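You operate a simulated robot arm through the tools that you are given. There is no shell and no other tool. Be economical: measure what you need, move in short steps, check, and stop when the job is done.

You run a simulated two-armed robot. Do the job below in one go: nothing can be reset, and whatever is moved stays where it is left.

JOB
Take the white fitting with two black bands and put it on the orange filter with white pleats. Then take the white fitting with two blue bands and leave it on top of the roll of blue tape on the top of the grey ring bench. Then fetch the low white reducer with a blue band over a black band and set it on the top of the grey check bench. Do these in the order given. Set down upright: white fitting with two black bands, white fitting with two blue bands, low white reducer with a blue band over a black ba.
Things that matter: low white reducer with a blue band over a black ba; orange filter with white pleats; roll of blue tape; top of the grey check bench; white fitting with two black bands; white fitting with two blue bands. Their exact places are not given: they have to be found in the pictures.

Only the result counts: the job must be done as asked and must still hold three seconds after the hand-in. Knocking over, shifting, dropping, spilling or breaking anything else fails it.

ROBOT AND FRAMES
Two 7-joint arms with two-finger parallel grippers on one trunk, on a base that drives. Base frame: it is fixed to the floor where the robot stands at the start and does not move with it; the origin is under the middle of the robot, x ahead of it, y to its left, z up; the surface under the hand at the start is at about z = 800. Lengths are in mm, angles in rad, forces in N, time in s.
The left shoulder is at the start at [70, 134, 1151], the right one opposite. With the tool pointing down near the work surface each hand reaches from about 100 to 640 mm from the robot's upright axis, wherever it stands, measured 20 degrees to its own side. Places, roughly: low white reducer with a blue band (6x7x8 cm) [600, 500, 400]; orange filter with white pleats [-500, -3000, 750]; roll of blue tape [-250, -2250, 750]; top of the grey check bench [2500, -900, 800]; white fitting with two black bands (5x6x9 cm) [500, 0, 800]; white fitting with two blue bands (6x7x9 cm) [300, -200, 800]. Payload 1.57 kg a hand.
The TCP of each hand is the grasp point between the finger pads, 30 mm short of the fingertips. In the tool frame z runs along the fingers and y along their closing line. The gripper opens to 80 mm. The fingers are 17 mm wide and 12 mm thick; the gripper's body (40 by 82 mm) begins 80 mm behind the TCP.
Orientation is that of the tool frame in the base frame, as a unit quaternion [x, y, z, w]. With the fingers straight down and closing along the base's y, the tool's x points along the base's -x, its y along +y and its z along -z.

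CONTROLS
- The arms move only by the tool play_rows. It takes "left_motion", "right_motion" or both (then of equal length, played together; a hand with none holds still); each is a list of rows, each a list of 7 numbers: the closure, from 0 (fully open) to 1 (shut), then the shift along the tool's x, y, z in mm, then the turn, a rotation vector about the tool's x, y, z in rad. In form: [[jaw, dx, dy, dz, ax, ay, az], ...]. A call has 1 to 12 rows; each row shifts and turns the commanded pose from where the row before left it, along the tool's axes as they then stand. Each row takes 0.2 s and may step no farther than 50 mm and 0.15 rad from the row before; otherwise, or with a gripper value out of range, the whole call is refused. A pose out of reach is approached as far as the arm can. The call stops where the force on the tool passes 40 N (or 10 N more than at its start, if that is more) or the arm is blocked; 0.2 s more then pass. The fingers move at their own pace (about 153 mm/s each) and stop on an object; they squeeze with about 24 N. The grip force told is the motor's: it shows also when the fingers shut on nothing. Time passes only in rows, and 0.2 s behind the last, so rows that do not move let the fingers close. It gives the time, the measured TCP pose, the force on the tool (base axes), the opening and the grip force at its end, in the units of the frame above (readings bear some noise), with the torque about the TCP (base axes, N m) and any sound that the robot's microphone picked up.
- Cameras (640 x 400 px; columns grow to the right, rows downward): "scene" is now at [122, -12.9, 1351.9]; the picture's right is [-0.16, -0.99, 0.00], its down [-0.80, 0.13, -0.58] and it looks along [0.58, -0.09, -0.81] (base axes); focal length 255 px, centre (320, 200). "left" rides on the left gripper at [72, 7, -122] in its tool frame; the picture's right is [-0.09, 1.00, 0.00], its down [-0.84, -0.08, -0.54] and it looks along [-0.54, -0.05, 0.84] (tool axes); focal length 238 px, centre (320, 200). "right" rides on the right gripper at [72, -7, -122] in its tool frame; the picture's right is [0.09, 1.00, 0.00], its down [-0.84, 0.08, -0.54] and it looks along [-0.54, 0.05, 0.84] (tool axes); focal length 238 px, centre (320, 200).
- get_image(camera): a new picture of that camera. No time passes.
- lift_body(by): slides the trunk up (or, below 0, down) by that many mm; the arms and the scene camera ride with it, the base frame stays. It gives what a move gives, with no picture.
- roll_base(legs): drives the robot by 1 to 6 legs, each [ahead, left, turn to the left] in mm, mm and rad, along the robot's own axes; the way and the turn of a leg run together, so that a leg with both is an arc; at most 1500 mm and 3.142 rad a leg. The arms and the cameras ride along, it lands a little off, and it stops where it bumps. It gives what a move gives.
- head_to(pan, tilt): turns the head with the scene camera to pan (to the left, within 1.501 rad either way) and tilt (down, from -0.506 to 1.204), counted from straight ahead of the robot. It gives what a move gives.
- measure_at(camera, pixels): there is no depth. For up to 12 entries [column, row, z] of the newest picture of that camera ("zoom" is the newest enlarged one), the place [x, y] in the base frame at which the ray of that pixel passes the height z, good to about 2 mm. No time passes.
- enlarge(camera, box): a new picture of the part [left, top, right, bottom] of that camera's present view, enlarged. No time passes.
- sign_off(): hands the job in; it is judged then, once.

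Work in short steps. Measure before you move; look again where a grasp or a placing could have gone wrong, and mend it. You have 110 turns and 108 pictures in all, those below and enlarged ones among them. Open the grippers and draw the arms clear of the work before you hand the job in, unless the task says otherwise; then end with one line.

The tools are called after "Call:" as a command line: name --argument value ..., lists and objects as JSON in quotes. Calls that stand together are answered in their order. play_rows: Moves the arms, as the interface text tells. Its arguments: {"type":"object","properties":{"left_motion":{"type":"array","items":{"type":"array","items":{"type":"number"}}},"right_motion":{"type":"array","items":{"type":"array","items":{"type":"number"}}}},"required":[]} The other tools are called the same way: lift_body (by) slides the trunk up or down; roll_base (legs) drives the base; head_to (pan, tilt) turns the head that bears the scene camera; get_image (camera) takes a picture; measure_at (camera, pixels) gives the place at which the rays of pixels pass given heights; enlarge (camera, box) takes an enlarged picture of a part of a camera's view; sign_off () hands the job in.

At the start:

```text
t: 0.0
left_eef_pos: [435.8, 231.5, 1066.9]
left_orientation: [-0.001, 1.0, 0.0, 0.0]
left_force: [0.5, -0.1, -0.2]
left_moment: [-0.01, 0.01, 0.01]
left_width: 80.2
left_grip_force: 0.0
right_eef_pos: [438.1, -91.0, 1038.1]
right_orientation: [0.0, 1.0, 0.0, 0.0]
right_force: [0.5, 0.5, 0.6]
right_moment: [-0.01, -0.01, 0.0]
right_width: 80.0
right_grip_force: 0.1
trunk travel left (down, up): [-725.0, 215.0]
robot x, y, heading: [-0.5, -3.1, 0.003]
head pan, tilt: [-0.162, 0.946]
```

scene: 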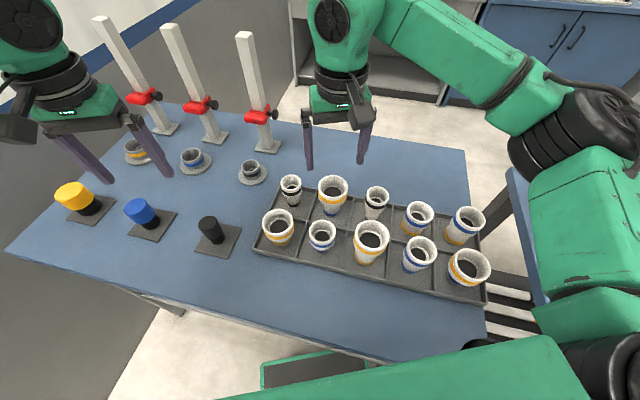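
right: 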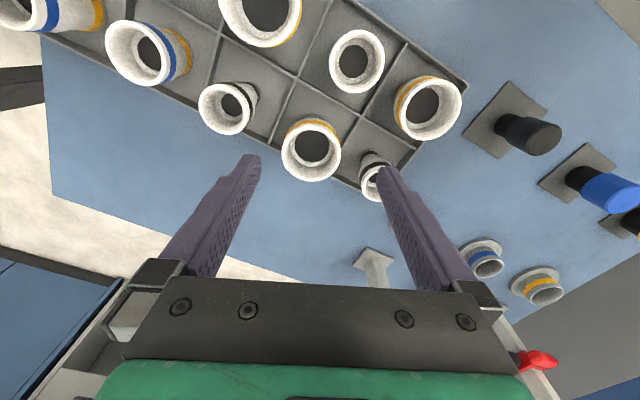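
left: 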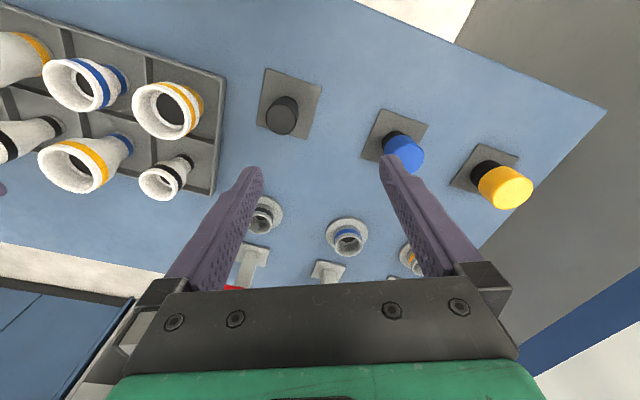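

The tray with ten fittings is at around columns 250-490, rows 170-300. I enlarge it to read the bands.

Call:
enlarge --camera "scene" --box '[240, 160, 500, 310]'

Call:
enlarge --camera "right" --box '[0, 0, 480, 220]'

```text
2.46 times, centred on (370, 235) of scene
```

zoom: 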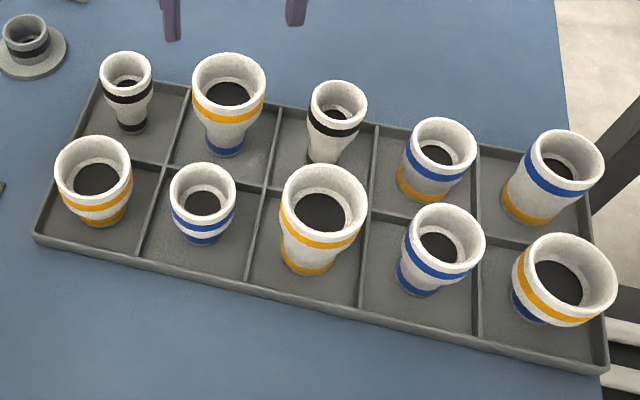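

```text
1.33 times, centred on (240, 110) of right
```

zoom: 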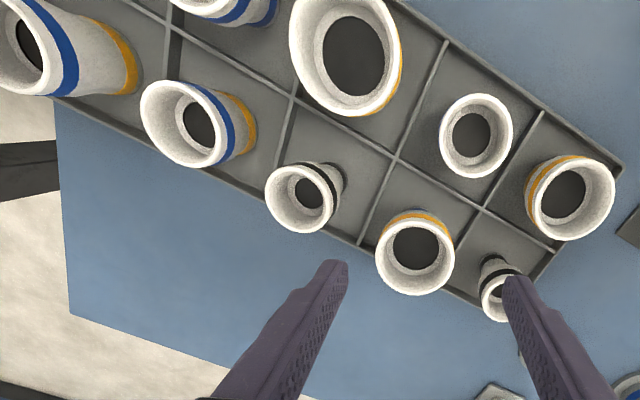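

Two-black candidates are back 1 and back 3; two-blue candidates front 2 and front 4. I zoom closer to tell them apart.

Call:
enlarge --camera "scene" --box '[270, 165, 400, 250]'

Call:
enlarge --camera "left" --box '[0, 20, 230, 210]'

Call:
enlarge --camera "scene" --box '[380, 200, 500, 310]'

Call:
measure_at --camera "scene" --pixels '[[291, 183, 890], [376, 197, 890], [420, 248, 890], [322, 234, 890], [322, 234, 860], [253, 256, 800], [484, 302, 800], [482, 240, 800], [278, 185, 800]]'

```text
4.71 times, centred on (335, 208) of scene
```

zoom: 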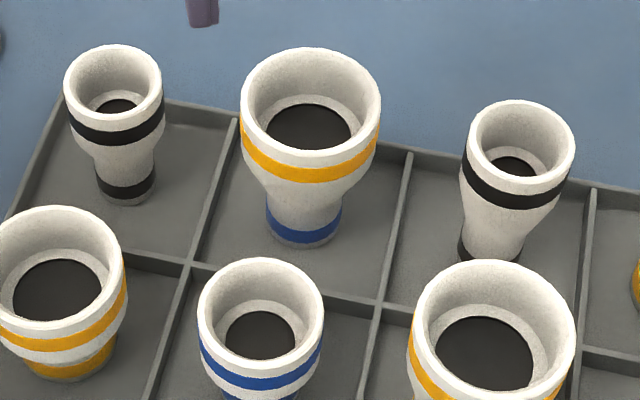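

```text
2.11 times, centred on (115, 115) of left
```

zoom: 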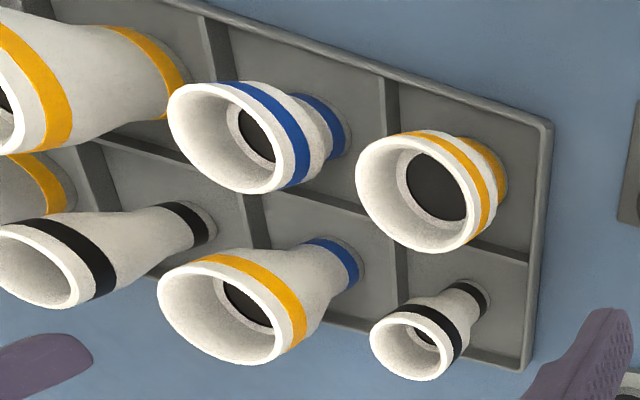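

```text
3.64 times, centred on (440, 255) of scene
```

zoom: 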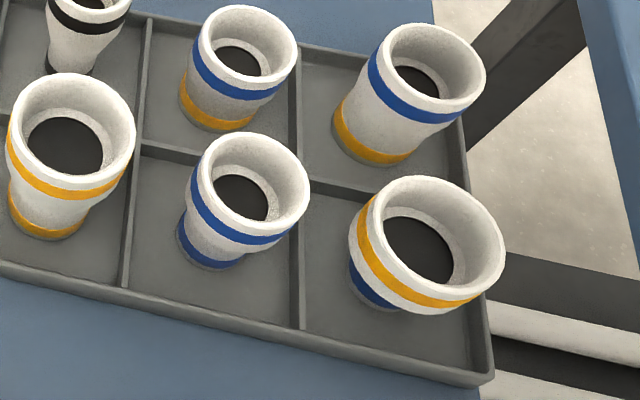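

```text
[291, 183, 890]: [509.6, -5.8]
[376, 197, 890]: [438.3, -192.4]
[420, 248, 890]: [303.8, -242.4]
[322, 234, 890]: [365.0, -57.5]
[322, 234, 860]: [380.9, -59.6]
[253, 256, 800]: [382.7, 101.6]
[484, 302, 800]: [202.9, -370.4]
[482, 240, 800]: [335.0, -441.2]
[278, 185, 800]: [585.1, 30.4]
```

Triangulating heights: rim centres of back 1, front 2, back 3 in scene and left.

Call:
measure_at --camera "left" --pixels '[[161, 183, 860], [161, 183, 880], [161, 183, 900], [71, 85, 860], [71, 85, 880], [71, 85, 900]]'

Call:
measure_at --camera "scene" --pixels '[[291, 183, 860], [291, 183, 880], [291, 183, 900], [322, 233, 860], [322, 233, 880], [322, 233, 900], [376, 197, 880], [376, 197, 900], [376, 197, 920]]'

Call:
measure_at --camera "right" --pixels '[[370, 183, 880], [226, 148, 880], [226, 148, 900], [226, 148, 920], [357, 101, 860], [357, 101, 880]]'

```text
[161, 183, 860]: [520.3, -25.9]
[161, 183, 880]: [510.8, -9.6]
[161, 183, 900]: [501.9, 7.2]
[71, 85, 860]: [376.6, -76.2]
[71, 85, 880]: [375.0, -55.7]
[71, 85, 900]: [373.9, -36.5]
```

```text
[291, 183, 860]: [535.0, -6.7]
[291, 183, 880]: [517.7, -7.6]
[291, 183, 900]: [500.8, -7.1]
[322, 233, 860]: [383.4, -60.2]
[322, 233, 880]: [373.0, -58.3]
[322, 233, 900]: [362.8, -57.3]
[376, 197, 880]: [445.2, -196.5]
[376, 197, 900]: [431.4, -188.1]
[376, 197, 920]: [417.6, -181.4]
```

```text
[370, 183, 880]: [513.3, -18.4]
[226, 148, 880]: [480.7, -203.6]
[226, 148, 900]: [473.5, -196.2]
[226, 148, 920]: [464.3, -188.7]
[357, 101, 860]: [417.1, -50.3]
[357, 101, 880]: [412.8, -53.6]
```

Redoing right-camera pixels (back 3 rim at (227,108), front 2 rim at (356,61)).

Call:
measure_at --camera "right" --pixels '[[372, 183, 880], [227, 108, 880], [227, 108, 900], [227, 108, 920], [356, 61, 860], [356, 61, 880], [356, 61, 900]]'

Call:
head_to --pan -0.5 --tilt 0.95

Call:
get_image --camera "scene"

```text
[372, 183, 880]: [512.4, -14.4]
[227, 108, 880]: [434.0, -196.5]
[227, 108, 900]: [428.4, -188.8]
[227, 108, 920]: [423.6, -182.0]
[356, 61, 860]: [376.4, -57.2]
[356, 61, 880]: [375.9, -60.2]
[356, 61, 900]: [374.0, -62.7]
```

```text
t: 0.8
left_eef_pos: [435.8, 232.4, 1066.0]
left_orientation: [0.0, 1.0, 0.0, 0.0]
left_force: [-0.5, 0.1, -0.2]
left_moment: [-0.02, -0.01, 0.01]
left_width: 80.0
left_grip_force: 0.0
right_eef_pos: [437.7, -91.2, 1038.2]
right_orientation: [0.0, 1.0, 0.0, 0.0]
right_force: [-0.3, -0.4, -0.3]
right_moment: [-0.01, -0.02, 0.02]
right_width: 80.0
right_grip_force: 0.1
trunk travel left (down, up): [-725.0, 215.0]
robot x, y, heading: [-2.2, 0.6, -0.003]
head pan, tilt: [-0.499, 0.949]
```

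```text
99 pictures are left
```

scene: 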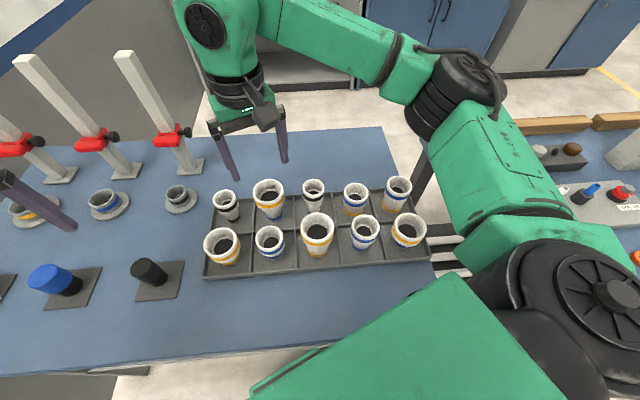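

Back 1 (rim z≈887, ~9 cm) at about (511,-8) matches the two-black fitting; back 3 is taller. I move the right hand above back 1 and look again.

Call:
play_rows --right_motion '[[0.1, -37, 42, 0, 0, 0, 0], [0.1, -36, 41, 0, 0, 0, 0], [0.1, 0, 0, 40, 0, 0, 0], [0.1, 0, 0, 38, 0, 0, 0], [0.1, 0, 0, 0, 0, 0, 0]]'

Call:
get_image --camera "right"

Call:
enlarge --camera "scene" --box '[180, 100, 440, 290]'

```text
refused: row 1 steps farther than a row can; nothing moved
```

```text
98 pictures are left
```

right: 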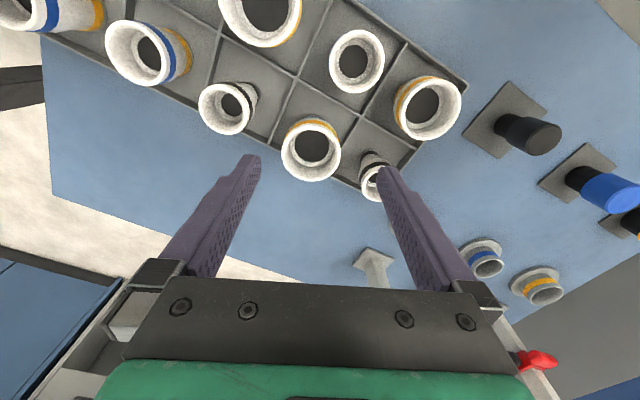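

```text
2.11 times, centred on (310, 195) of scene
```

zoom: 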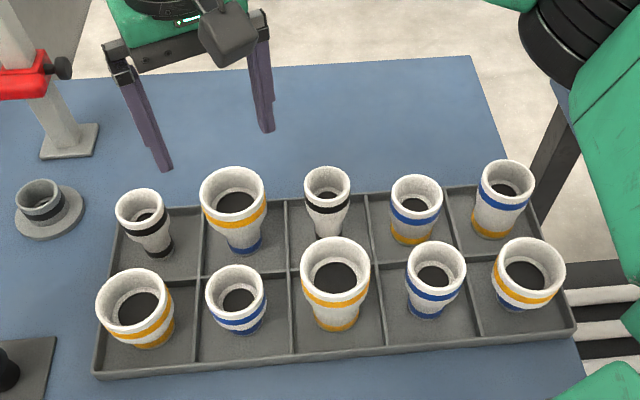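

The step was too long (56 mm); I split it smaller.

Call:
play_rows --right_motion '[[0.1, -25, 28, 0, 0, 0, 0], [0.1, -24, 28, 0, 0, 0, 0], [0.1, -24, 27, 0, 0, 0, 0], [0.1, 0, 0, 40, 0, 0, 0], [0.1, 0, 0, 38, 0, 0, 0], [0.1, 0, 0, 0, 0, 0, 0]]'

Call:
get_image --camera "right"

Call:
get_image --camera "scene"

```text
t: 2.2
left_eef_pos: [436.7, 232.7, 1065.0]
left_orientation: [-0.001, 1.0, 0.0, -0.001]
left_force: [0.1, 1.3, -0.4]
left_moment: [0.0, -0.01, -0.03]
left_width: 80.0
left_grip_force: 0.1
right_eef_pos: [512.0, -4.8, 962.0]
right_orientation: [0.0, 1.0, 0.0, 0.0]
right_force: [-0.8, 0.7, 0.3]
right_moment: [-0.02, -0.04, 0.01]
right_width: 72.3
right_grip_force: 0.2
trunk travel left (down, up): [-725.0, 215.0]
robot x, y, heading: [-2.0, -0.0, 0.0]
head pan, tilt: [-0.499, 0.949]
```

```text
96 pictures are left
```

right: 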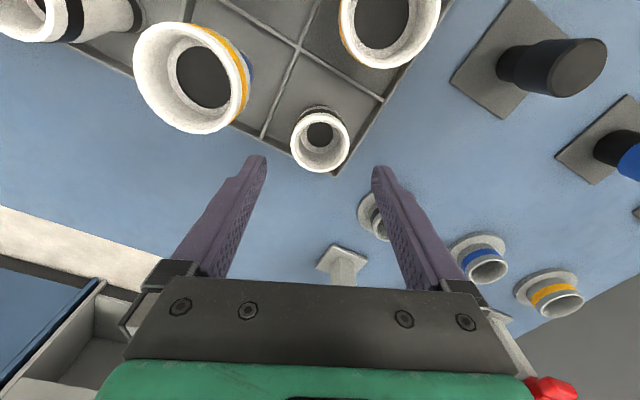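

```text
95 pictures are left
```

scene: 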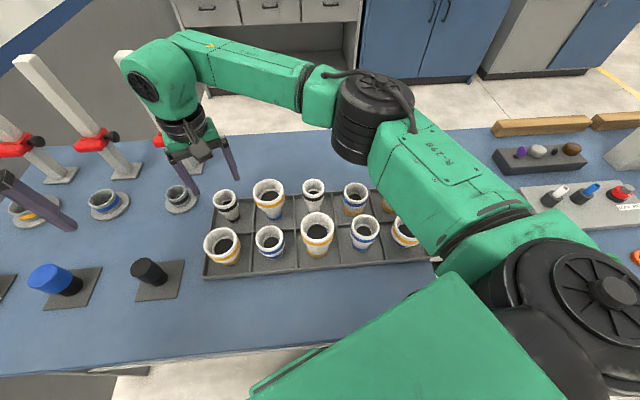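

Back 1's rim centre is at (320,141) in the right picture; measure at rim height.

Call:
measure_at --camera "right" --pixels '[[320, 141, 885], [291, 141, 885], [349, 141, 885], [320, 118, 885], [320, 172, 885], [191, 78, 890]]'

Call:
measure_at --camera "scene" --pixels '[[225, 198, 875], [225, 198, 885], [225, 198, 895]]'

```text
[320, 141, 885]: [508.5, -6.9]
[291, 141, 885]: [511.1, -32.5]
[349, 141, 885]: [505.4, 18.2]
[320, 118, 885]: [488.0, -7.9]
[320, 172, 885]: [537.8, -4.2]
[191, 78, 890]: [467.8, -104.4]
```

```text
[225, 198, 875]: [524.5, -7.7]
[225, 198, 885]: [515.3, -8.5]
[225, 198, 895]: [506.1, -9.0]
```

Rim is 50 mm across at (511,-7), rim z≈888. I descend to TCP z≈870 and close.

Call:
play_rows --right_motion '[[0.1, 0, -2, 40, 0, 0, 0], [0.1, 0, 0, 30, 0, 0, 0], [0.1, 0, 0, 20, 0, 0, 0], [0.1, 0, 0, 0, 0, 0, 0], [0.6, 0, 0, 0, 0, 0, 0], [0.6, 0, 0, 0, 0, 0, 0], [0.6, 0, 0, 0, 0, 0, 0]]'

Call:
get_image --camera "right"

```text
t: 3.8
left_eef_pos: [436.2, 231.5, 1066.6]
left_orientation: [0.0, 1.0, 0.0, 0.0]
left_force: [0.6, -0.7, -0.1]
left_moment: [0.01, -0.01, 0.01]
left_width: 80.0
left_grip_force: 0.0
right_eef_pos: [511.1, -10.0, 870.6]
right_orientation: [0.0, 1.0, 0.0, 0.0]
right_force: [-0.1, 0.7, -0.5]
right_moment: [0.02, 0.01, -0.02]
right_width: 46.9
right_grip_force: 23.8
trunk travel left (down, up): [-725.0, 215.0]
robot x, y, heading: [0.6, -2.7, 0.0]
head pan, tilt: [-0.499, 0.949]
```

```text
94 pictures are left
```

right: 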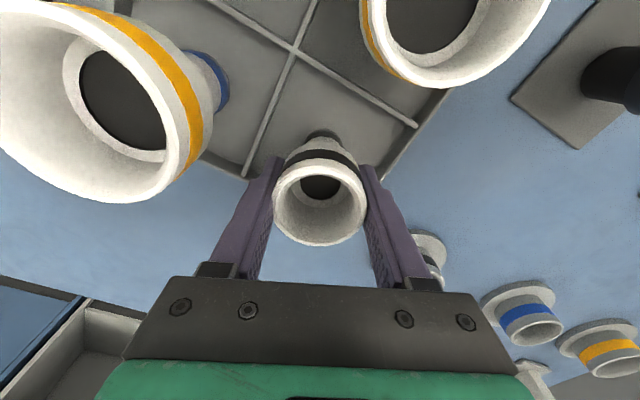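

Gripped (46.9 mm, 24 N). Lift straight up.

Call:
play_rows --right_motion '[[0.7, 0, 0, -30, 0, 0, 0], [0.7, 0, 0, -50, 0, 0, 0], [0.7, 0, 0, -50, 0, 0, 0], [0.7, 0, 0, -50, 0, 0, 0], [0.7, 0, 0, 0, 0, 0, 0]]'

Call:
get_image --camera "right"

Call:
enlarge --camera "scene" --box '[80, 60, 400, 260]'

Call:
head_to --pan -1.5 --tilt 0.4

Call:
get_image --camera "scene"

```text
t: 5.0
left_eef_pos: [435.8, 232.2, 1066.5]
left_orientation: [0.0, 1.0, 0.0, -0.001]
left_force: [-0.2, 0.3, -0.2]
left_moment: [-0.04, 0.0, -0.03]
left_width: 79.9
left_grip_force: 0.0
right_eef_pos: [513.7, -10.7, 1051.7]
right_orientation: [0.001, 1.0, 0.0, 0.0]
right_force: [0.3, 0.7, -0.1]
right_moment: [0.02, 0.01, 0.01]
right_width: 46.9
right_grip_force: 23.4
trunk travel left (down, up): [-725.0, 215.0]
robot x, y, heading: [2.2, -1.1, 0.002]
head pan, tilt: [-0.499, 0.949]
```

```text
93 pictures are left
```

right: 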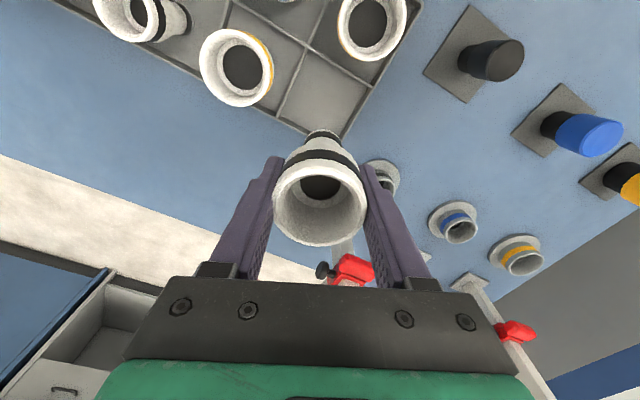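

```text
2.00 times, centred on (240, 160) of scene
```

zoom: 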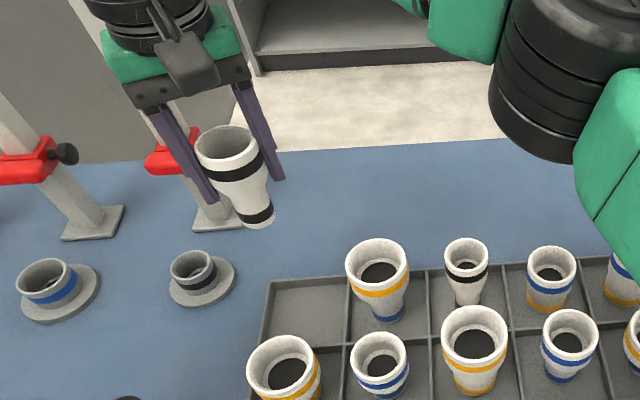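

```text
t: 6.3
left_eef_pos: [436.8, 232.8, 1065.4]
left_orientation: [-0.001, 1.0, 0.0, 0.0]
left_force: [-0.4, 0.2, -0.3]
left_moment: [-0.01, 0.01, 0.01]
left_width: 80.0
left_grip_force: 0.2
right_eef_pos: [513.5, -10.2, 1051.3]
right_orientation: [0.0, 1.0, 0.0, 0.0]
right_force: [0.0, -0.3, -0.5]
right_moment: [-0.01, 0.02, 0.04]
right_width: 47.1
right_grip_force: 23.8
trunk travel left (down, up): [-725.0, 215.0]
robot x, y, heading: [-0.7, 0.6, -0.002]
head pan, tilt: [-1.499, 0.4]
```

```text
91 pictures are left
```

scene: 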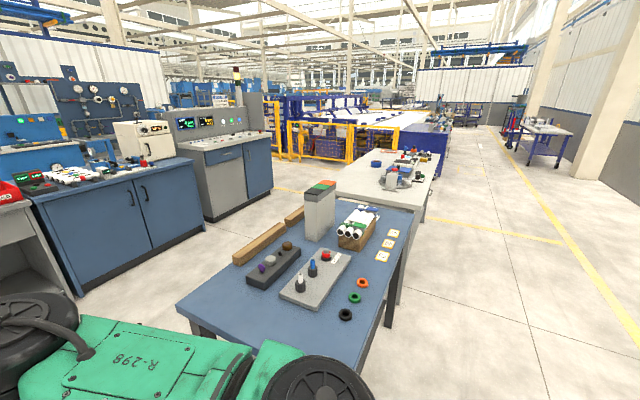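

Ahead (to the robot's right) there is a blue table and behind it a whitish bench with items at (330-440,150-200). Enlarge it.

Call:
enlarge --camera "scene" --box '[300, 130, 480, 240]'

Call:
measure_at --camera "scene" --pixels '[[178, 306, 800], [358, 370, 800], [411, 212, 800], [335, 190, 750], [432, 202, 750], [338, 163, 750], [440, 153, 750], [376, 163, 750], [391, 178, 750], [398, 302, 0], [414, 168, 750]]'

```text
3.56 times, centred on (390, 185) of scene
```

zoom: 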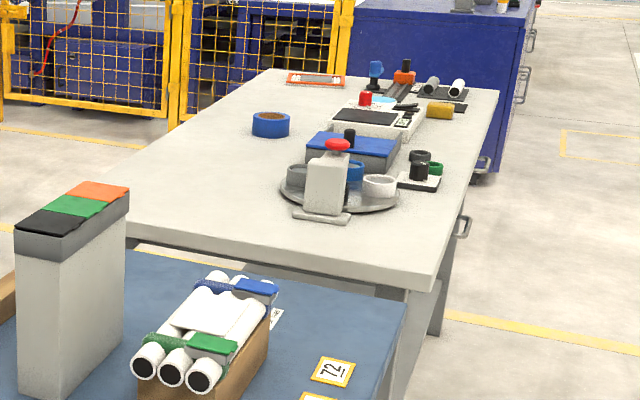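

```text
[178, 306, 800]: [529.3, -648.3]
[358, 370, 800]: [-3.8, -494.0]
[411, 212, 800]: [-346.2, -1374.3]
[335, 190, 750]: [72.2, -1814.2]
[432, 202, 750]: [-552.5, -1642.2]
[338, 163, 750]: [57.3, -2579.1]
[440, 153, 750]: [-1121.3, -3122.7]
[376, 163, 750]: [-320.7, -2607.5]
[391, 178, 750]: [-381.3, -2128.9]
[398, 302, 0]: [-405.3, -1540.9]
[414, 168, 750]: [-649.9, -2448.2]
```

The orange-framed panel at (388,151) and tape at (376,164) sit on the bench beyond the blue table. I back off 500 mm and turn right to face -y, then look.

Call:
roll_base --legs '[[-500, 0, 0], [0, 0, -1.571]]'

Call:
head_to --pan 0.2 --tilt 0.4

Call:
get_image --camera "scene"

```text
t: 13.1
left_eef_pos: [-267.2, -436.8, 1065.7]
left_orientation: [0.706, 0.708, 0.0, 0.0]
left_force: [-0.8, -0.1, 0.8]
left_moment: [-0.02, 0.01, 0.0]
left_width: 80.2
left_grip_force: 0.1
right_eef_pos: [-509.0, -514.4, 1050.1]
right_orientation: [0.706, 0.708, 0.001, 0.0]
right_force: [0.3, -0.2, -1.3]
right_moment: [-0.01, -0.01, -0.01]
right_width: 46.4
right_grip_force: 23.8
trunk travel left (down, up): [-725.0, 215.0]
robot x, y, heading: [-501.4, -6.7, -1.568]
head pan, tilt: [-1.499, 0.4]
```

```text
t: 14.8
left_eef_pos: [-267.6, -437.1, 1066.4]
left_orientation: [0.706, 0.708, -0.001, 0.001]
left_force: [-0.2, -1.0, 0.1]
left_moment: [0.0, 0.0, 0.02]
left_width: 79.9
left_grip_force: 0.1
right_eef_pos: [-509.6, -513.4, 1050.9]
right_orientation: [0.706, 0.708, 0.0, 0.0]
right_force: [0.3, 0.7, -1.2]
right_moment: [-0.03, 0.01, -0.01]
right_width: 46.7
right_grip_force: 23.9
trunk travel left (down, up): [-725.0, 215.0]
robot x, y, heading: [-502.8, 0.7, -1.566]
head pan, tilt: [0.201, 0.4]
```

```text
89 pictures are left
```

scene: 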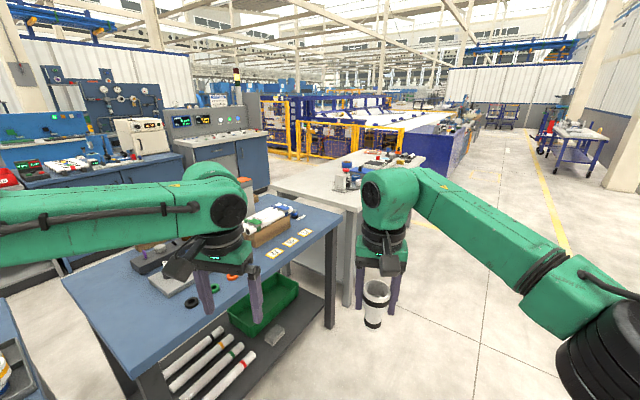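

The floor to the right of the benches is free. I drive ahead 900 and right 650, then look at the ring bench.

Call:
roll_base --legs '[[0, -650, 0], [1000, 0, 0]]'

Call:
head_to --pan 0.6 --tilt 0.45

Call:
get_image --camera "scene"

```text
t: 23.2
left_eef_pos: [-912.3, -1447.5, 1065.9]
left_orientation: [0.707, 0.708, 0.0, 0.0]
left_force: [0.1, -0.2, -0.2]
left_moment: [-0.01, -0.02, -0.01]
left_width: 80.0
left_grip_force: 0.1
right_eef_pos: [-1154.5, -1525.6, 1051.7]
right_orientation: [0.706, 0.709, 0.0, 0.0]
right_force: [0.4, 0.1, -1.8]
right_moment: [0.07, 0.0, 0.0]
right_width: 46.4
right_grip_force: 24.2
trunk travel left (down, up): [-725.0, 215.0]
robot x, y, heading: [-1140.9, -1011.9, -1.568]
head pan, tilt: [0.201, 0.4]
```

```text
t: 24.1
left_eef_pos: [-912.6, -1448.2, 1066.8]
left_orientation: [0.706, 0.708, 0.0, 0.001]
left_force: [0.1, 1.1, -0.2]
left_moment: [0.04, 0.02, -0.01]
left_width: 80.1
left_grip_force: 0.0
right_eef_pos: [-1154.2, -1525.5, 1051.9]
right_orientation: [0.706, 0.708, 0.0, 0.0]
right_force: [-0.3, -0.7, -1.5]
right_moment: [-0.01, 0.0, 0.0]
right_width: 46.3
right_grip_force: 23.8
trunk travel left (down, up): [-725.0, 215.0]
robot x, y, heading: [-1146.7, -1010.1, -1.568]
head pan, tilt: [0.6, 0.45]
```

```text
88 pictures are left
```

scene: 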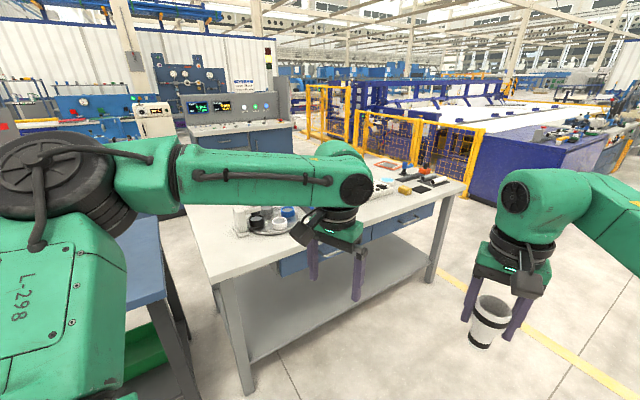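

Measure bench corners: near top (212,283), far top (466,187), feet at (247,390) and (435,285).

Call:
measure_at --camera "scene" --pixels '[[210, 283, 740], [210, 283, 780], [466, 188, 740], [466, 188, 780], [250, 393, 0], [436, 284, 0], [386, 165, 780], [386, 165, 740], [375, 155, 780]]'

Call:
enlarge --camera "scene" --box '[180, 130, 480, 300]'

```text
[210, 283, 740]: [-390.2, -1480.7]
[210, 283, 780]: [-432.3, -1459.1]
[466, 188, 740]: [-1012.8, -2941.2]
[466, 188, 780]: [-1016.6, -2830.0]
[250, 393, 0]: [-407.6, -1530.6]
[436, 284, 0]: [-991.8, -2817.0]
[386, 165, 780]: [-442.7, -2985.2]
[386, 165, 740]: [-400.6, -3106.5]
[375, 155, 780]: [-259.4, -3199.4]
```

```text
2.13 times, centred on (330, 215) of scene
```

zoom: 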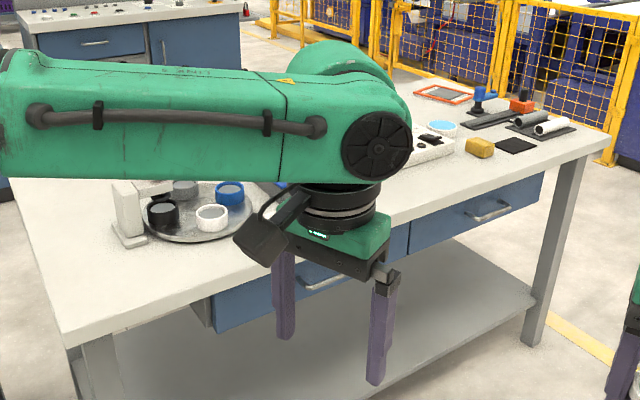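

Bench runs from (-400,-1480) to about (-1013,-2900) on its right edge; the filter is nearer its far end. I drive on alongside it and look in from there.

Call:
roll_base --legs '[[0, -400, 0], [1400, 0, 0]]'

Call:
head_to --pan 1.3 --tilt 0.5

Call:
get_image --camera "scene"

Call:
head_to --pan 0.4 --tilt 0.5

Call:
get_image --camera "scene"

```text
t: 33.2
left_eef_pos: [-1320.2, -2845.8, 1065.7]
left_orientation: [0.707, 0.707, 0.0, 0.0]
left_force: [-0.1, -0.3, -0.2]
left_moment: [0.01, -0.03, -0.03]
left_width: 80.0
left_grip_force: 0.2
right_eef_pos: [-1562.6, -2922.2, 1051.0]
right_orientation: [0.709, 0.706, 0.0, 0.0]
right_force: [0.2, -0.3, -1.5]
right_moment: [-0.03, 0.0, -0.01]
right_width: 46.6
right_grip_force: 24.0
trunk travel left (down, up): [-725.0, 215.0]
robot x, y, heading: [-1547.7, -2406.4, -1.572]
head pan, tilt: [0.6, 0.45]
```

```text
t: 34.2
left_eef_pos: [-1319.4, -2845.2, 1065.8]
left_orientation: [0.708, 0.707, 0.0, 0.0]
left_force: [-0.2, -0.5, -0.5]
left_moment: [0.0, 0.02, 0.02]
left_width: 79.9
left_grip_force: 0.0
right_eef_pos: [-1562.6, -2922.7, 1051.1]
right_orientation: [0.708, 0.706, 0.001, 0.0]
right_force: [0.8, -0.7, -0.8]
right_moment: [-0.01, 0.0, -0.01]
right_width: 46.8
right_grip_force: 24.0
trunk travel left (down, up): [-725.0, 215.0]
robot x, y, heading: [-1548.7, -2411.2, -1.569]
head pan, tilt: [1.3, 0.499]
```

```text
86 pictures are left
```

scene: 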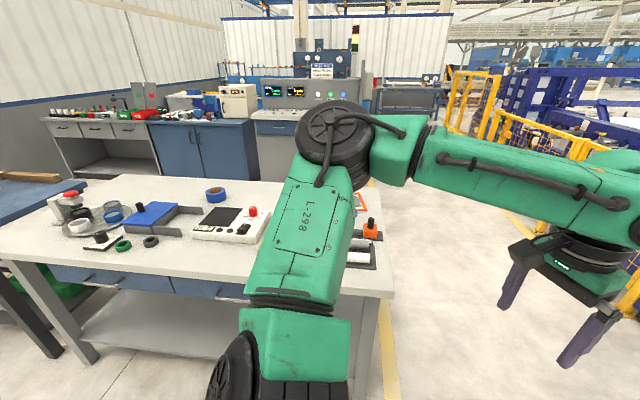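

```text
t: 35.4
left_eef_pos: [-1320.2, -2844.9, 1067.0]
left_orientation: [0.708, 0.706, 0.0, -0.001]
left_force: [-0.2, 0.0, -0.7]
left_moment: [0.03, -0.02, -0.01]
left_width: 79.9
left_grip_force: 0.1
right_eef_pos: [-1563.5, -2922.7, 1051.1]
right_orientation: [0.709, 0.706, 0.0, 0.0]
right_force: [-1.0, 0.5, -0.9]
right_moment: [-0.02, -0.02, 0.02]
right_width: 46.5
right_grip_force: 23.9
trunk travel left (down, up): [-725.0, 215.0]
robot x, y, heading: [-1550.9, -2410.1, -1.574]
head pan, tilt: [0.4, 0.499]
```

```text
85 pictures are left
```

scene: 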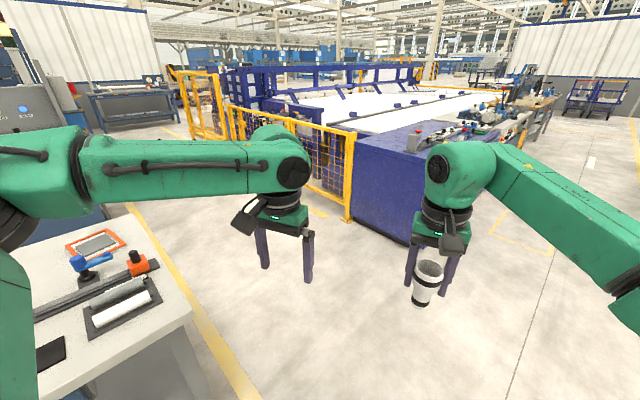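

The far end is spacious. Measure bench far corners, filter and the fence foot in this picture.

Call:
measure_at --camera "scene" --pixels '[[193, 314, 750], [105, 205, 750], [66, 246, 755], [88, 256, 755], [126, 243, 755], [105, 232, 755], [349, 222, 0], [96, 244, 755], [410, 240, 0]]'

Call:
enlarge --camera "scene" --box '[20, 200, 220, 330]'

```text
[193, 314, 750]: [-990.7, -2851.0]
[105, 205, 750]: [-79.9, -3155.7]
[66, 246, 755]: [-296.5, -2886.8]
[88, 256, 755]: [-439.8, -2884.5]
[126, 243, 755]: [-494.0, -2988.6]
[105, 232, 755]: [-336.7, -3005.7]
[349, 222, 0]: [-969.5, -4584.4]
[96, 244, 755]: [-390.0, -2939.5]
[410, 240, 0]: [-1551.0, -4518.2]
```

```text
3.08 times, centred on (120, 265) of scene
```

zoom: 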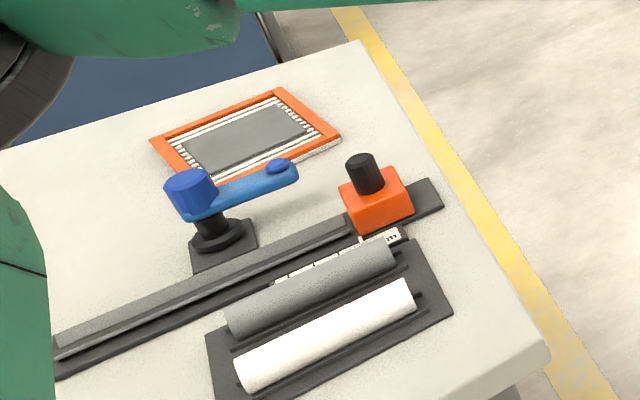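

Filter centre ≈(-395,-2940), about 150 mm from the bench's far edge. I go around the far end, turn to face along the bench (heading 1.163), then sidestep and look.

Call:
roll_base --legs '[[1190, 0, 0], [0, 0, 2.735], [0, -669, 0]]'

Call:
head_to --pan -0.1 --tilt 0.6

Call:
get_image --camera "scene"

```text
t: 51.3
left_eef_pos: [-995.0, -3343.1, 1066.0]
left_orientation: [-0.569, 0.822, 0.0, 0.0]
left_force: [0.7, -0.1, 0.6]
left_moment: [-0.01, 0.02, -0.01]
left_width: 80.0
left_grip_force: 0.1
right_eef_pos: [-740.8, -3354.6, 1050.7]
right_orientation: [-0.569, 0.823, 0.0, 0.0]
right_force: [0.7, -0.6, -0.6]
right_moment: [0.01, 0.02, -0.01]
right_width: 46.8
right_grip_force: 24.3
trunk travel left (down, up): [-725.0, 215.0]
robot x, y, heading: [-929.8, -3827.1, 1.209]
head pan, tilt: [0.4, 0.499]
```

```text
t: 52.3
left_eef_pos: [-994.4, -3342.4, 1066.5]
left_orientation: [-0.569, 0.822, 0.001, 0.001]
left_force: [-0.3, 0.1, -0.1]
left_moment: [-0.02, 0.01, -0.01]
left_width: 80.1
left_grip_force: 0.1
right_eef_pos: [-741.6, -3354.9, 1051.4]
right_orientation: [-0.569, 0.823, 0.0, 0.0]
right_force: [0.2, -1.3, -0.2]
right_moment: [-0.01, 0.01, 0.01]
right_width: 46.6
right_grip_force: 23.5
trunk travel left (down, up): [-725.0, 215.0]
robot x, y, heading: [-930.5, -3832.4, 1.21]
head pan, tilt: [-0.099, 0.6]
```

```text
83 pictures are left
```

scene: 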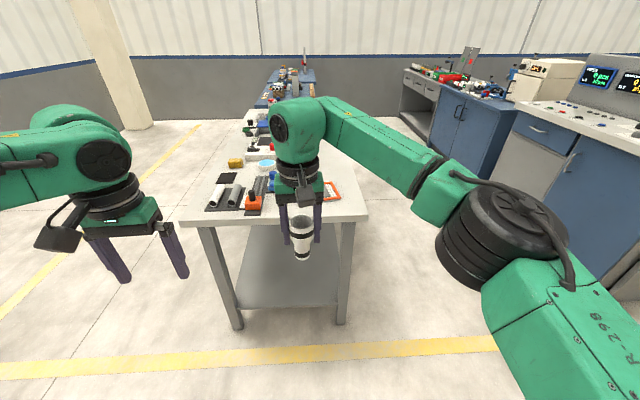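

Measure the near (far-end) edge corners and filter visible at (330,190), plus leg feet.

Call:
measure_at --camera "scene" --pixels '[[181, 223, 750], [368, 216, 750], [337, 190, 755], [236, 329, 0], [343, 324, 0], [340, 199, 755]]'

Call:
enlarge --camera "scene" --box '[170, 100, 390, 240]'

```text
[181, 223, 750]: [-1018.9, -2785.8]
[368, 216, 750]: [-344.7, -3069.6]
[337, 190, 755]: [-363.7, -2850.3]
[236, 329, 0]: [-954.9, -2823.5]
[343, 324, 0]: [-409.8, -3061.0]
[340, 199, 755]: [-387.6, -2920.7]
```

```text
2.86 times, centred on (280, 170) of scene
```

zoom: 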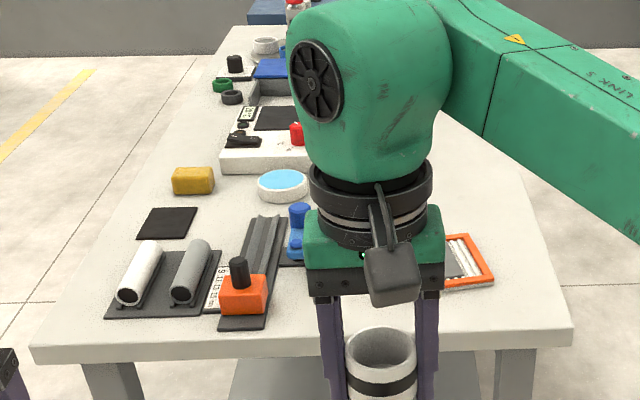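

I advance about 570 ahead and 44 right; the hands at z>1000 clear everything on the bench (<900).

Call:
roll_base --legs '[[0, -44, 0], [570, 0, 0]]'

Call:
head_to --pan -0.2 --tilt 0.95

Call:
get_image --camera "scene"

Call:
get_image --camera "right"

```text
t: 56.0
left_eef_pos: [-744.0, -2829.0, 1066.5]
left_orientation: [-0.564, 0.826, 0.001, 0.001]
left_force: [-0.2, 0.9, -0.3]
left_moment: [0.03, -0.03, 0.04]
left_width: 80.0
left_grip_force: 0.0
right_eef_pos: [-491.5, -2843.6, 1052.0]
right_orientation: [-0.563, 0.826, 0.0, 0.0]
right_force: [0.0, -0.2, -0.8]
right_moment: [-0.03, 0.03, -0.02]
right_width: 46.7
right_grip_force: 23.8
trunk travel left (down, up): [-725.0, 215.0]
robot x, y, heading: [-686.7, -3319.4, 1.199]
head pan, tilt: [-0.099, 0.6]
```

```text
t: 56.8
left_eef_pos: [-743.0, -2827.5, 1065.9]
left_orientation: [-0.565, 0.825, 0.0, -0.001]
left_force: [0.1, 0.2, 1.3]
left_moment: [0.0, 0.02, 0.0]
left_width: 79.6
left_grip_force: 0.0
right_eef_pos: [-489.3, -2843.3, 1050.9]
right_orientation: [-0.564, 0.826, 0.0, 0.0]
right_force: [0.5, 0.1, -1.3]
right_moment: [0.0, -0.04, -0.03]
right_width: 46.5
right_grip_force: 23.8
trunk travel left (down, up): [-725.0, 215.0]
robot x, y, heading: [-691.9, -3317.1, 1.201]
head pan, tilt: [-0.201, 0.949]
```

```text
81 pictures are left
```

scene: 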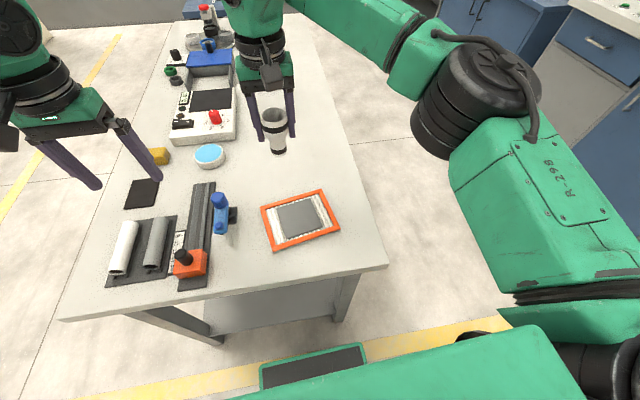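

```text
80 pictures are left
```

right: 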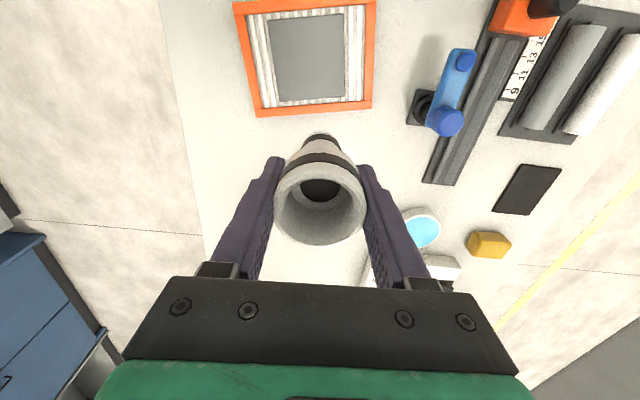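

The filter is in clear view. Triangulate the grey centre pad: scene (299,217), right (309,58); plus the edge corner.

Call:
measure_at --camera "scene" --pixels '[[299, 217, 740], [299, 217, 760], [299, 217, 780], [299, 217, 800], [340, 227, 760], [340, 227, 780], [323, 191, 760], [323, 191, 780], [387, 266, 750]]'

Call:
measure_at --camera "right" --pixels '[[309, 58, 740], [309, 58, 760], [309, 58, 780], [309, 58, 800], [257, 114, 760], [257, 114, 780], [372, 107, 760], [372, 107, 780]]'

Call:
enlarge --camera "right" --box '[220, 0, 400, 120]'

Call:
enlarge --camera "scene" --box '[240, 90, 360, 270]'

```text
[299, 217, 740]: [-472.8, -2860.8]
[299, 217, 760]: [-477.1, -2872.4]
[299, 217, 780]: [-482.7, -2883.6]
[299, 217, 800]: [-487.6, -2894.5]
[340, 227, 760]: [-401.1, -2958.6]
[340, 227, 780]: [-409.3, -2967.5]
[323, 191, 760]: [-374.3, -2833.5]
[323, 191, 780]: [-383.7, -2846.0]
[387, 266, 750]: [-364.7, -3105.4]
```

```text
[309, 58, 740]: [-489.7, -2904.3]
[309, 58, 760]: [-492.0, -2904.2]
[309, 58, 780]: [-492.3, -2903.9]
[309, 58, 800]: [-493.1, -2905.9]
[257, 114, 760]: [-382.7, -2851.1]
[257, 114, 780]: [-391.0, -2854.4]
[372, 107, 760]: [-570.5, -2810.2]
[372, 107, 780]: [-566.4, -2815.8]
```

```text
3.33 times, centred on (310, 60) of right
```

zoom: 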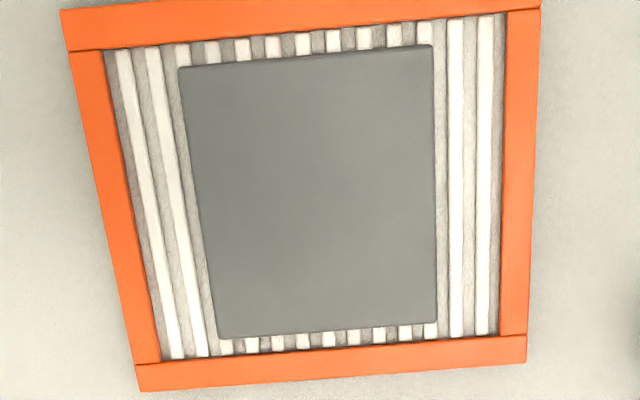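

```text
2.22 times, centred on (300, 180) of scene
```

zoom: 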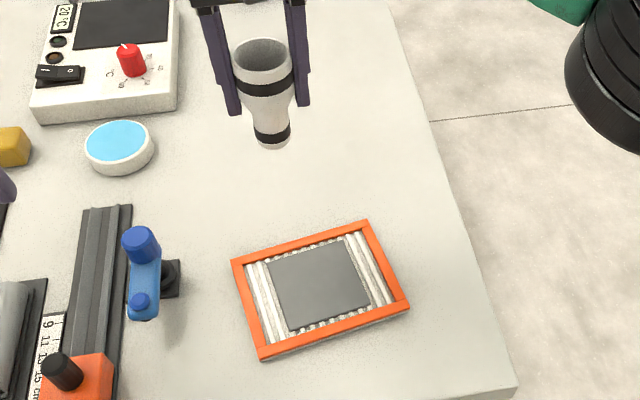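

Pad centre ≈(-489,-2898). I move the hand over it and lower 100 mm, then check.

Call:
play_rows --right_motion '[[0.7, 26, -10, 0, 0, 0, 0], [0.7, 25, -10, 0, 0, 0, 0], [0.7, 0, 0, 50, 0, 0, 0], [0.7, 0, 0, 50, 0, 0, 0], [0.7, 0, 0, 0, 0, 0, 0]]'

Call:
enlarge --camera "scene" --box '[230, 110, 390, 270]'

Call:
get_image --camera "right"

```text
t: 58.0
left_eef_pos: [-744.5, -2828.4, 1066.0]
left_orientation: [-0.564, 0.826, 0.0, 0.0]
left_force: [0.0, -0.8, -0.1]
left_moment: [0.0, 0.0, 0.0]
left_width: 80.0
left_grip_force: 0.0
right_eef_pos: [-488.8, -2897.5, 949.6]
right_orientation: [-0.564, 0.826, -0.001, 0.0]
right_force: [0.0, 0.3, -0.6]
right_moment: [0.04, -0.01, 0.02]
right_width: 46.6
right_grip_force: 24.2
trunk travel left (down, up): [-725.0, 215.0]
robot x, y, heading: [-686.3, -3320.7, 1.196]
head pan, tilt: [-0.201, 0.949]
```

```text
2.50 times, centred on (310, 190) of scene
```

zoom: 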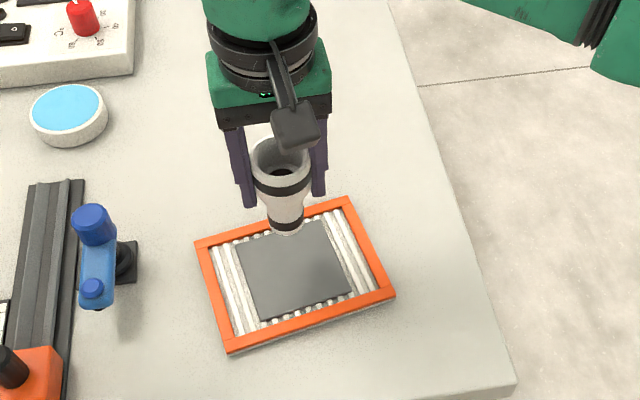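

```text
76 pictures are left
```

right: 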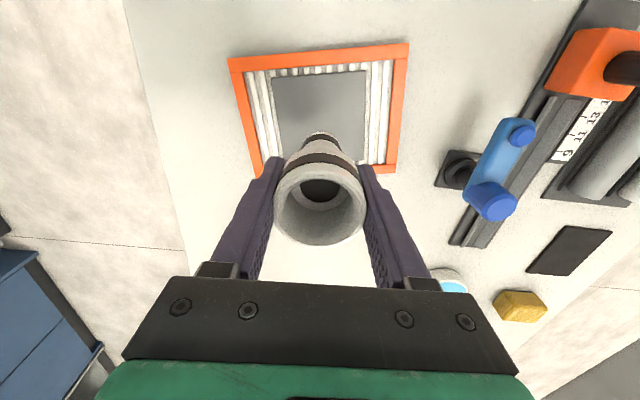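

Re-measure pad corners in both current views to fix its height and centre.

Call:
measure_at --camera "right" --pixels '[[272, 79, 770], [366, 70, 770], [272, 79, 800], [366, 70, 800], [228, 58, 770], [409, 43, 770], [262, 174, 770], [395, 171, 770], [320, 139, 880]]'

Call:
measure_at --camera "zoom" --pixels '[[228, 58, 770]]'

Call:
get_image --camera "scene"

```text
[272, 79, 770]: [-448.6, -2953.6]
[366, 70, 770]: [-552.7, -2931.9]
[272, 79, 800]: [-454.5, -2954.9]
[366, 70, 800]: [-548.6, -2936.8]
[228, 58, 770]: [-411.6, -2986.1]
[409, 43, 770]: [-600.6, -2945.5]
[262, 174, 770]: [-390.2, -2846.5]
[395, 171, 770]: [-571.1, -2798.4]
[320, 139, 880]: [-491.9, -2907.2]
```

```text
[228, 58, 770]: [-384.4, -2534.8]
```

```text
75 pictures are left
```

scene: 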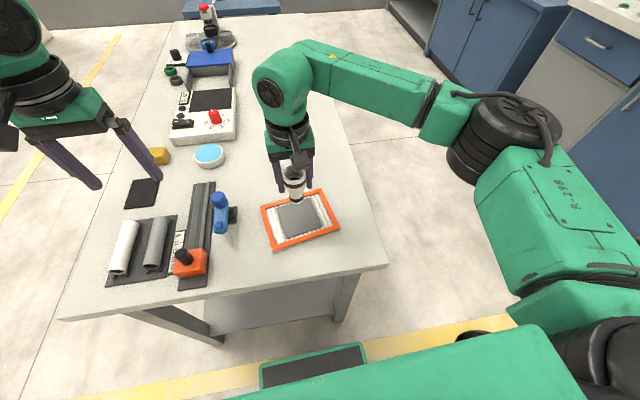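

Same outer corners in the scene picture: (260,206), (321,189), (340,227), (273,250); measure at several heights.

Call:
measure_at --camera "scene" --pixels '[[260, 206, 770], [321, 189, 770], [340, 227, 770], [273, 250, 770], [260, 206, 800], [321, 189, 800], [340, 227, 800], [273, 250, 800], [296.4, 201, 880], [300, 218, 770], [300, 218, 800]]'

Call:
measure_at --camera "right" --pixels '[[228, 58, 800], [409, 43, 800], [262, 174, 800], [395, 171, 800]]'

```text
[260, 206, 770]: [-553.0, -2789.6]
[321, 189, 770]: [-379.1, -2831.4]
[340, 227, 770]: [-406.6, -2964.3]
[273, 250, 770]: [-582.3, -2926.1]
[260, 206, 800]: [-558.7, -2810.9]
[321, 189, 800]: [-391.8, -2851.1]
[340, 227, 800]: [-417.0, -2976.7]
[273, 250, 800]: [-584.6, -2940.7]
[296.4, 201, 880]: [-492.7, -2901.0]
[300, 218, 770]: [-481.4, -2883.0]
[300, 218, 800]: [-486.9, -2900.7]
```

```text
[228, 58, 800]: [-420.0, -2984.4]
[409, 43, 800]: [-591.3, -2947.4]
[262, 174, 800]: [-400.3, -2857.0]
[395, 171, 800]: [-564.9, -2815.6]
```

Filter top ≈z 800 with centre ≈(-491,-2899); hand is at (-489,-2897). I lower 60 mm, then check.

Call:
play_rows --right_motion '[[0.7, 0, 0, 30, 0, 0, 0], [0.7, 0, 0, 20, 0, 0, 0], [0.7, 0, 0, 10, 0, 0, 0], [0.7, 0, 0, 0, 0, 0, 0]]'

Call:
enlarge --camera "scene" --box '[240, 140, 360, 260]'

Call:
enlarge --camera "right" --box '[220, 60, 420, 200]'

```text
t: 59.0
left_eef_pos: [-743.5, -2827.4, 1065.3]
left_orientation: [-0.564, 0.826, 0.0, 0.0]
left_force: [-0.3, 0.1, -0.1]
left_moment: [0.01, -0.02, 0.04]
left_width: 79.9
left_grip_force: 0.0
right_eef_pos: [-489.8, -2898.6, 890.9]
right_orientation: [-0.563, 0.826, 0.0, 0.0]
right_force: [0.0, 0.1, -1.1]
right_moment: [0.02, -0.01, 0.0]
right_width: 46.5
right_grip_force: 23.7
trunk travel left (down, up): [-725.0, 215.0]
robot x, y, heading: [-685.5, -3319.1, 1.2]
head pan, tilt: [-0.201, 0.949]
```

```text
3.33 times, centred on (300, 200) of scene
```

zoom: 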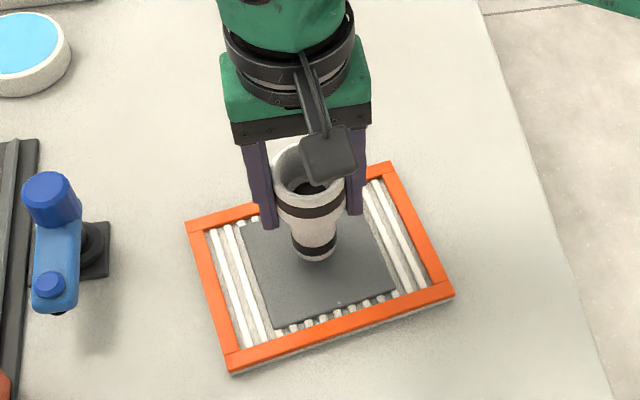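

```text
2.86 times, centred on (320, 130) of right
```

zoom: 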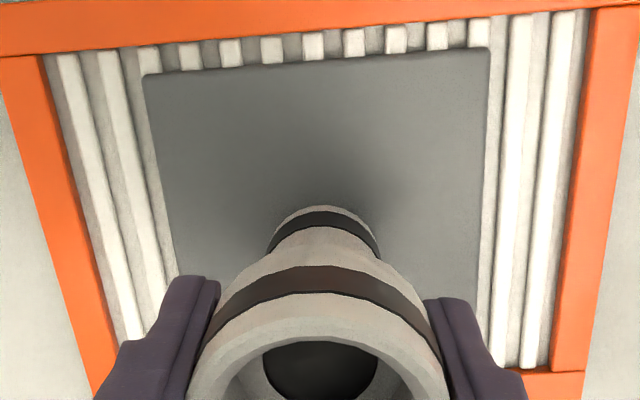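

Well centred on the pad. Lower in small steps, watching the force.

Call:
play_rows --right_motion '[[0.7, 0, 0, 4, 0, 0, 0], [0.7, 0, 0, 4, 0, 0, 0], [0.7, 0, 0, 3, 0, 0, 0], [0.7, 0, 0, 3, 0, 0, 0], [0.7, 0, 0, 0, 0, 0, 0]]'

Call:
enlarge --camera "scene" --box '[260, 160, 340, 240]'

```text
t: 60.2
left_eef_pos: [-744.6, -2828.8, 1067.6]
left_orientation: [-0.564, 0.826, 0.0, 0.001]
left_force: [-0.2, -1.5, -1.2]
left_moment: [0.0, -0.03, 0.0]
left_width: 80.2
left_grip_force: 0.0
right_eef_pos: [-489.1, -2898.0, 878.5]
right_orientation: [-0.563, 0.826, 0.001, 0.0]
right_force: [3.3, 1.2, 10.2]
right_moment: [-0.02, -0.23, -0.01]
right_width: 46.7
right_grip_force: 23.6
trunk travel left (down, up): [-725.0, 215.0]
robot x, y, heading: [-687.1, -3321.3, 1.193]
head pan, tilt: [-0.201, 0.949]
```

```text
5.00 times, centred on (300, 200) of scene
```

zoom: 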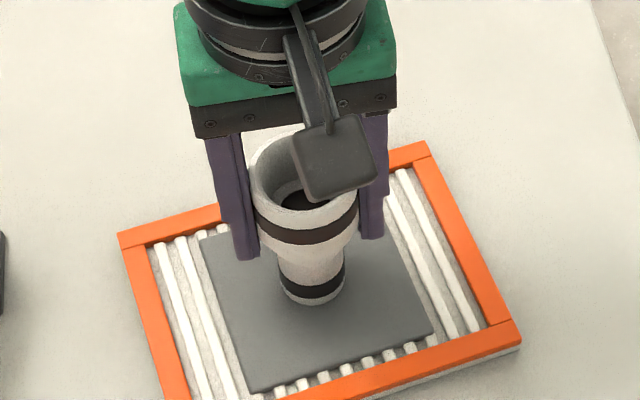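

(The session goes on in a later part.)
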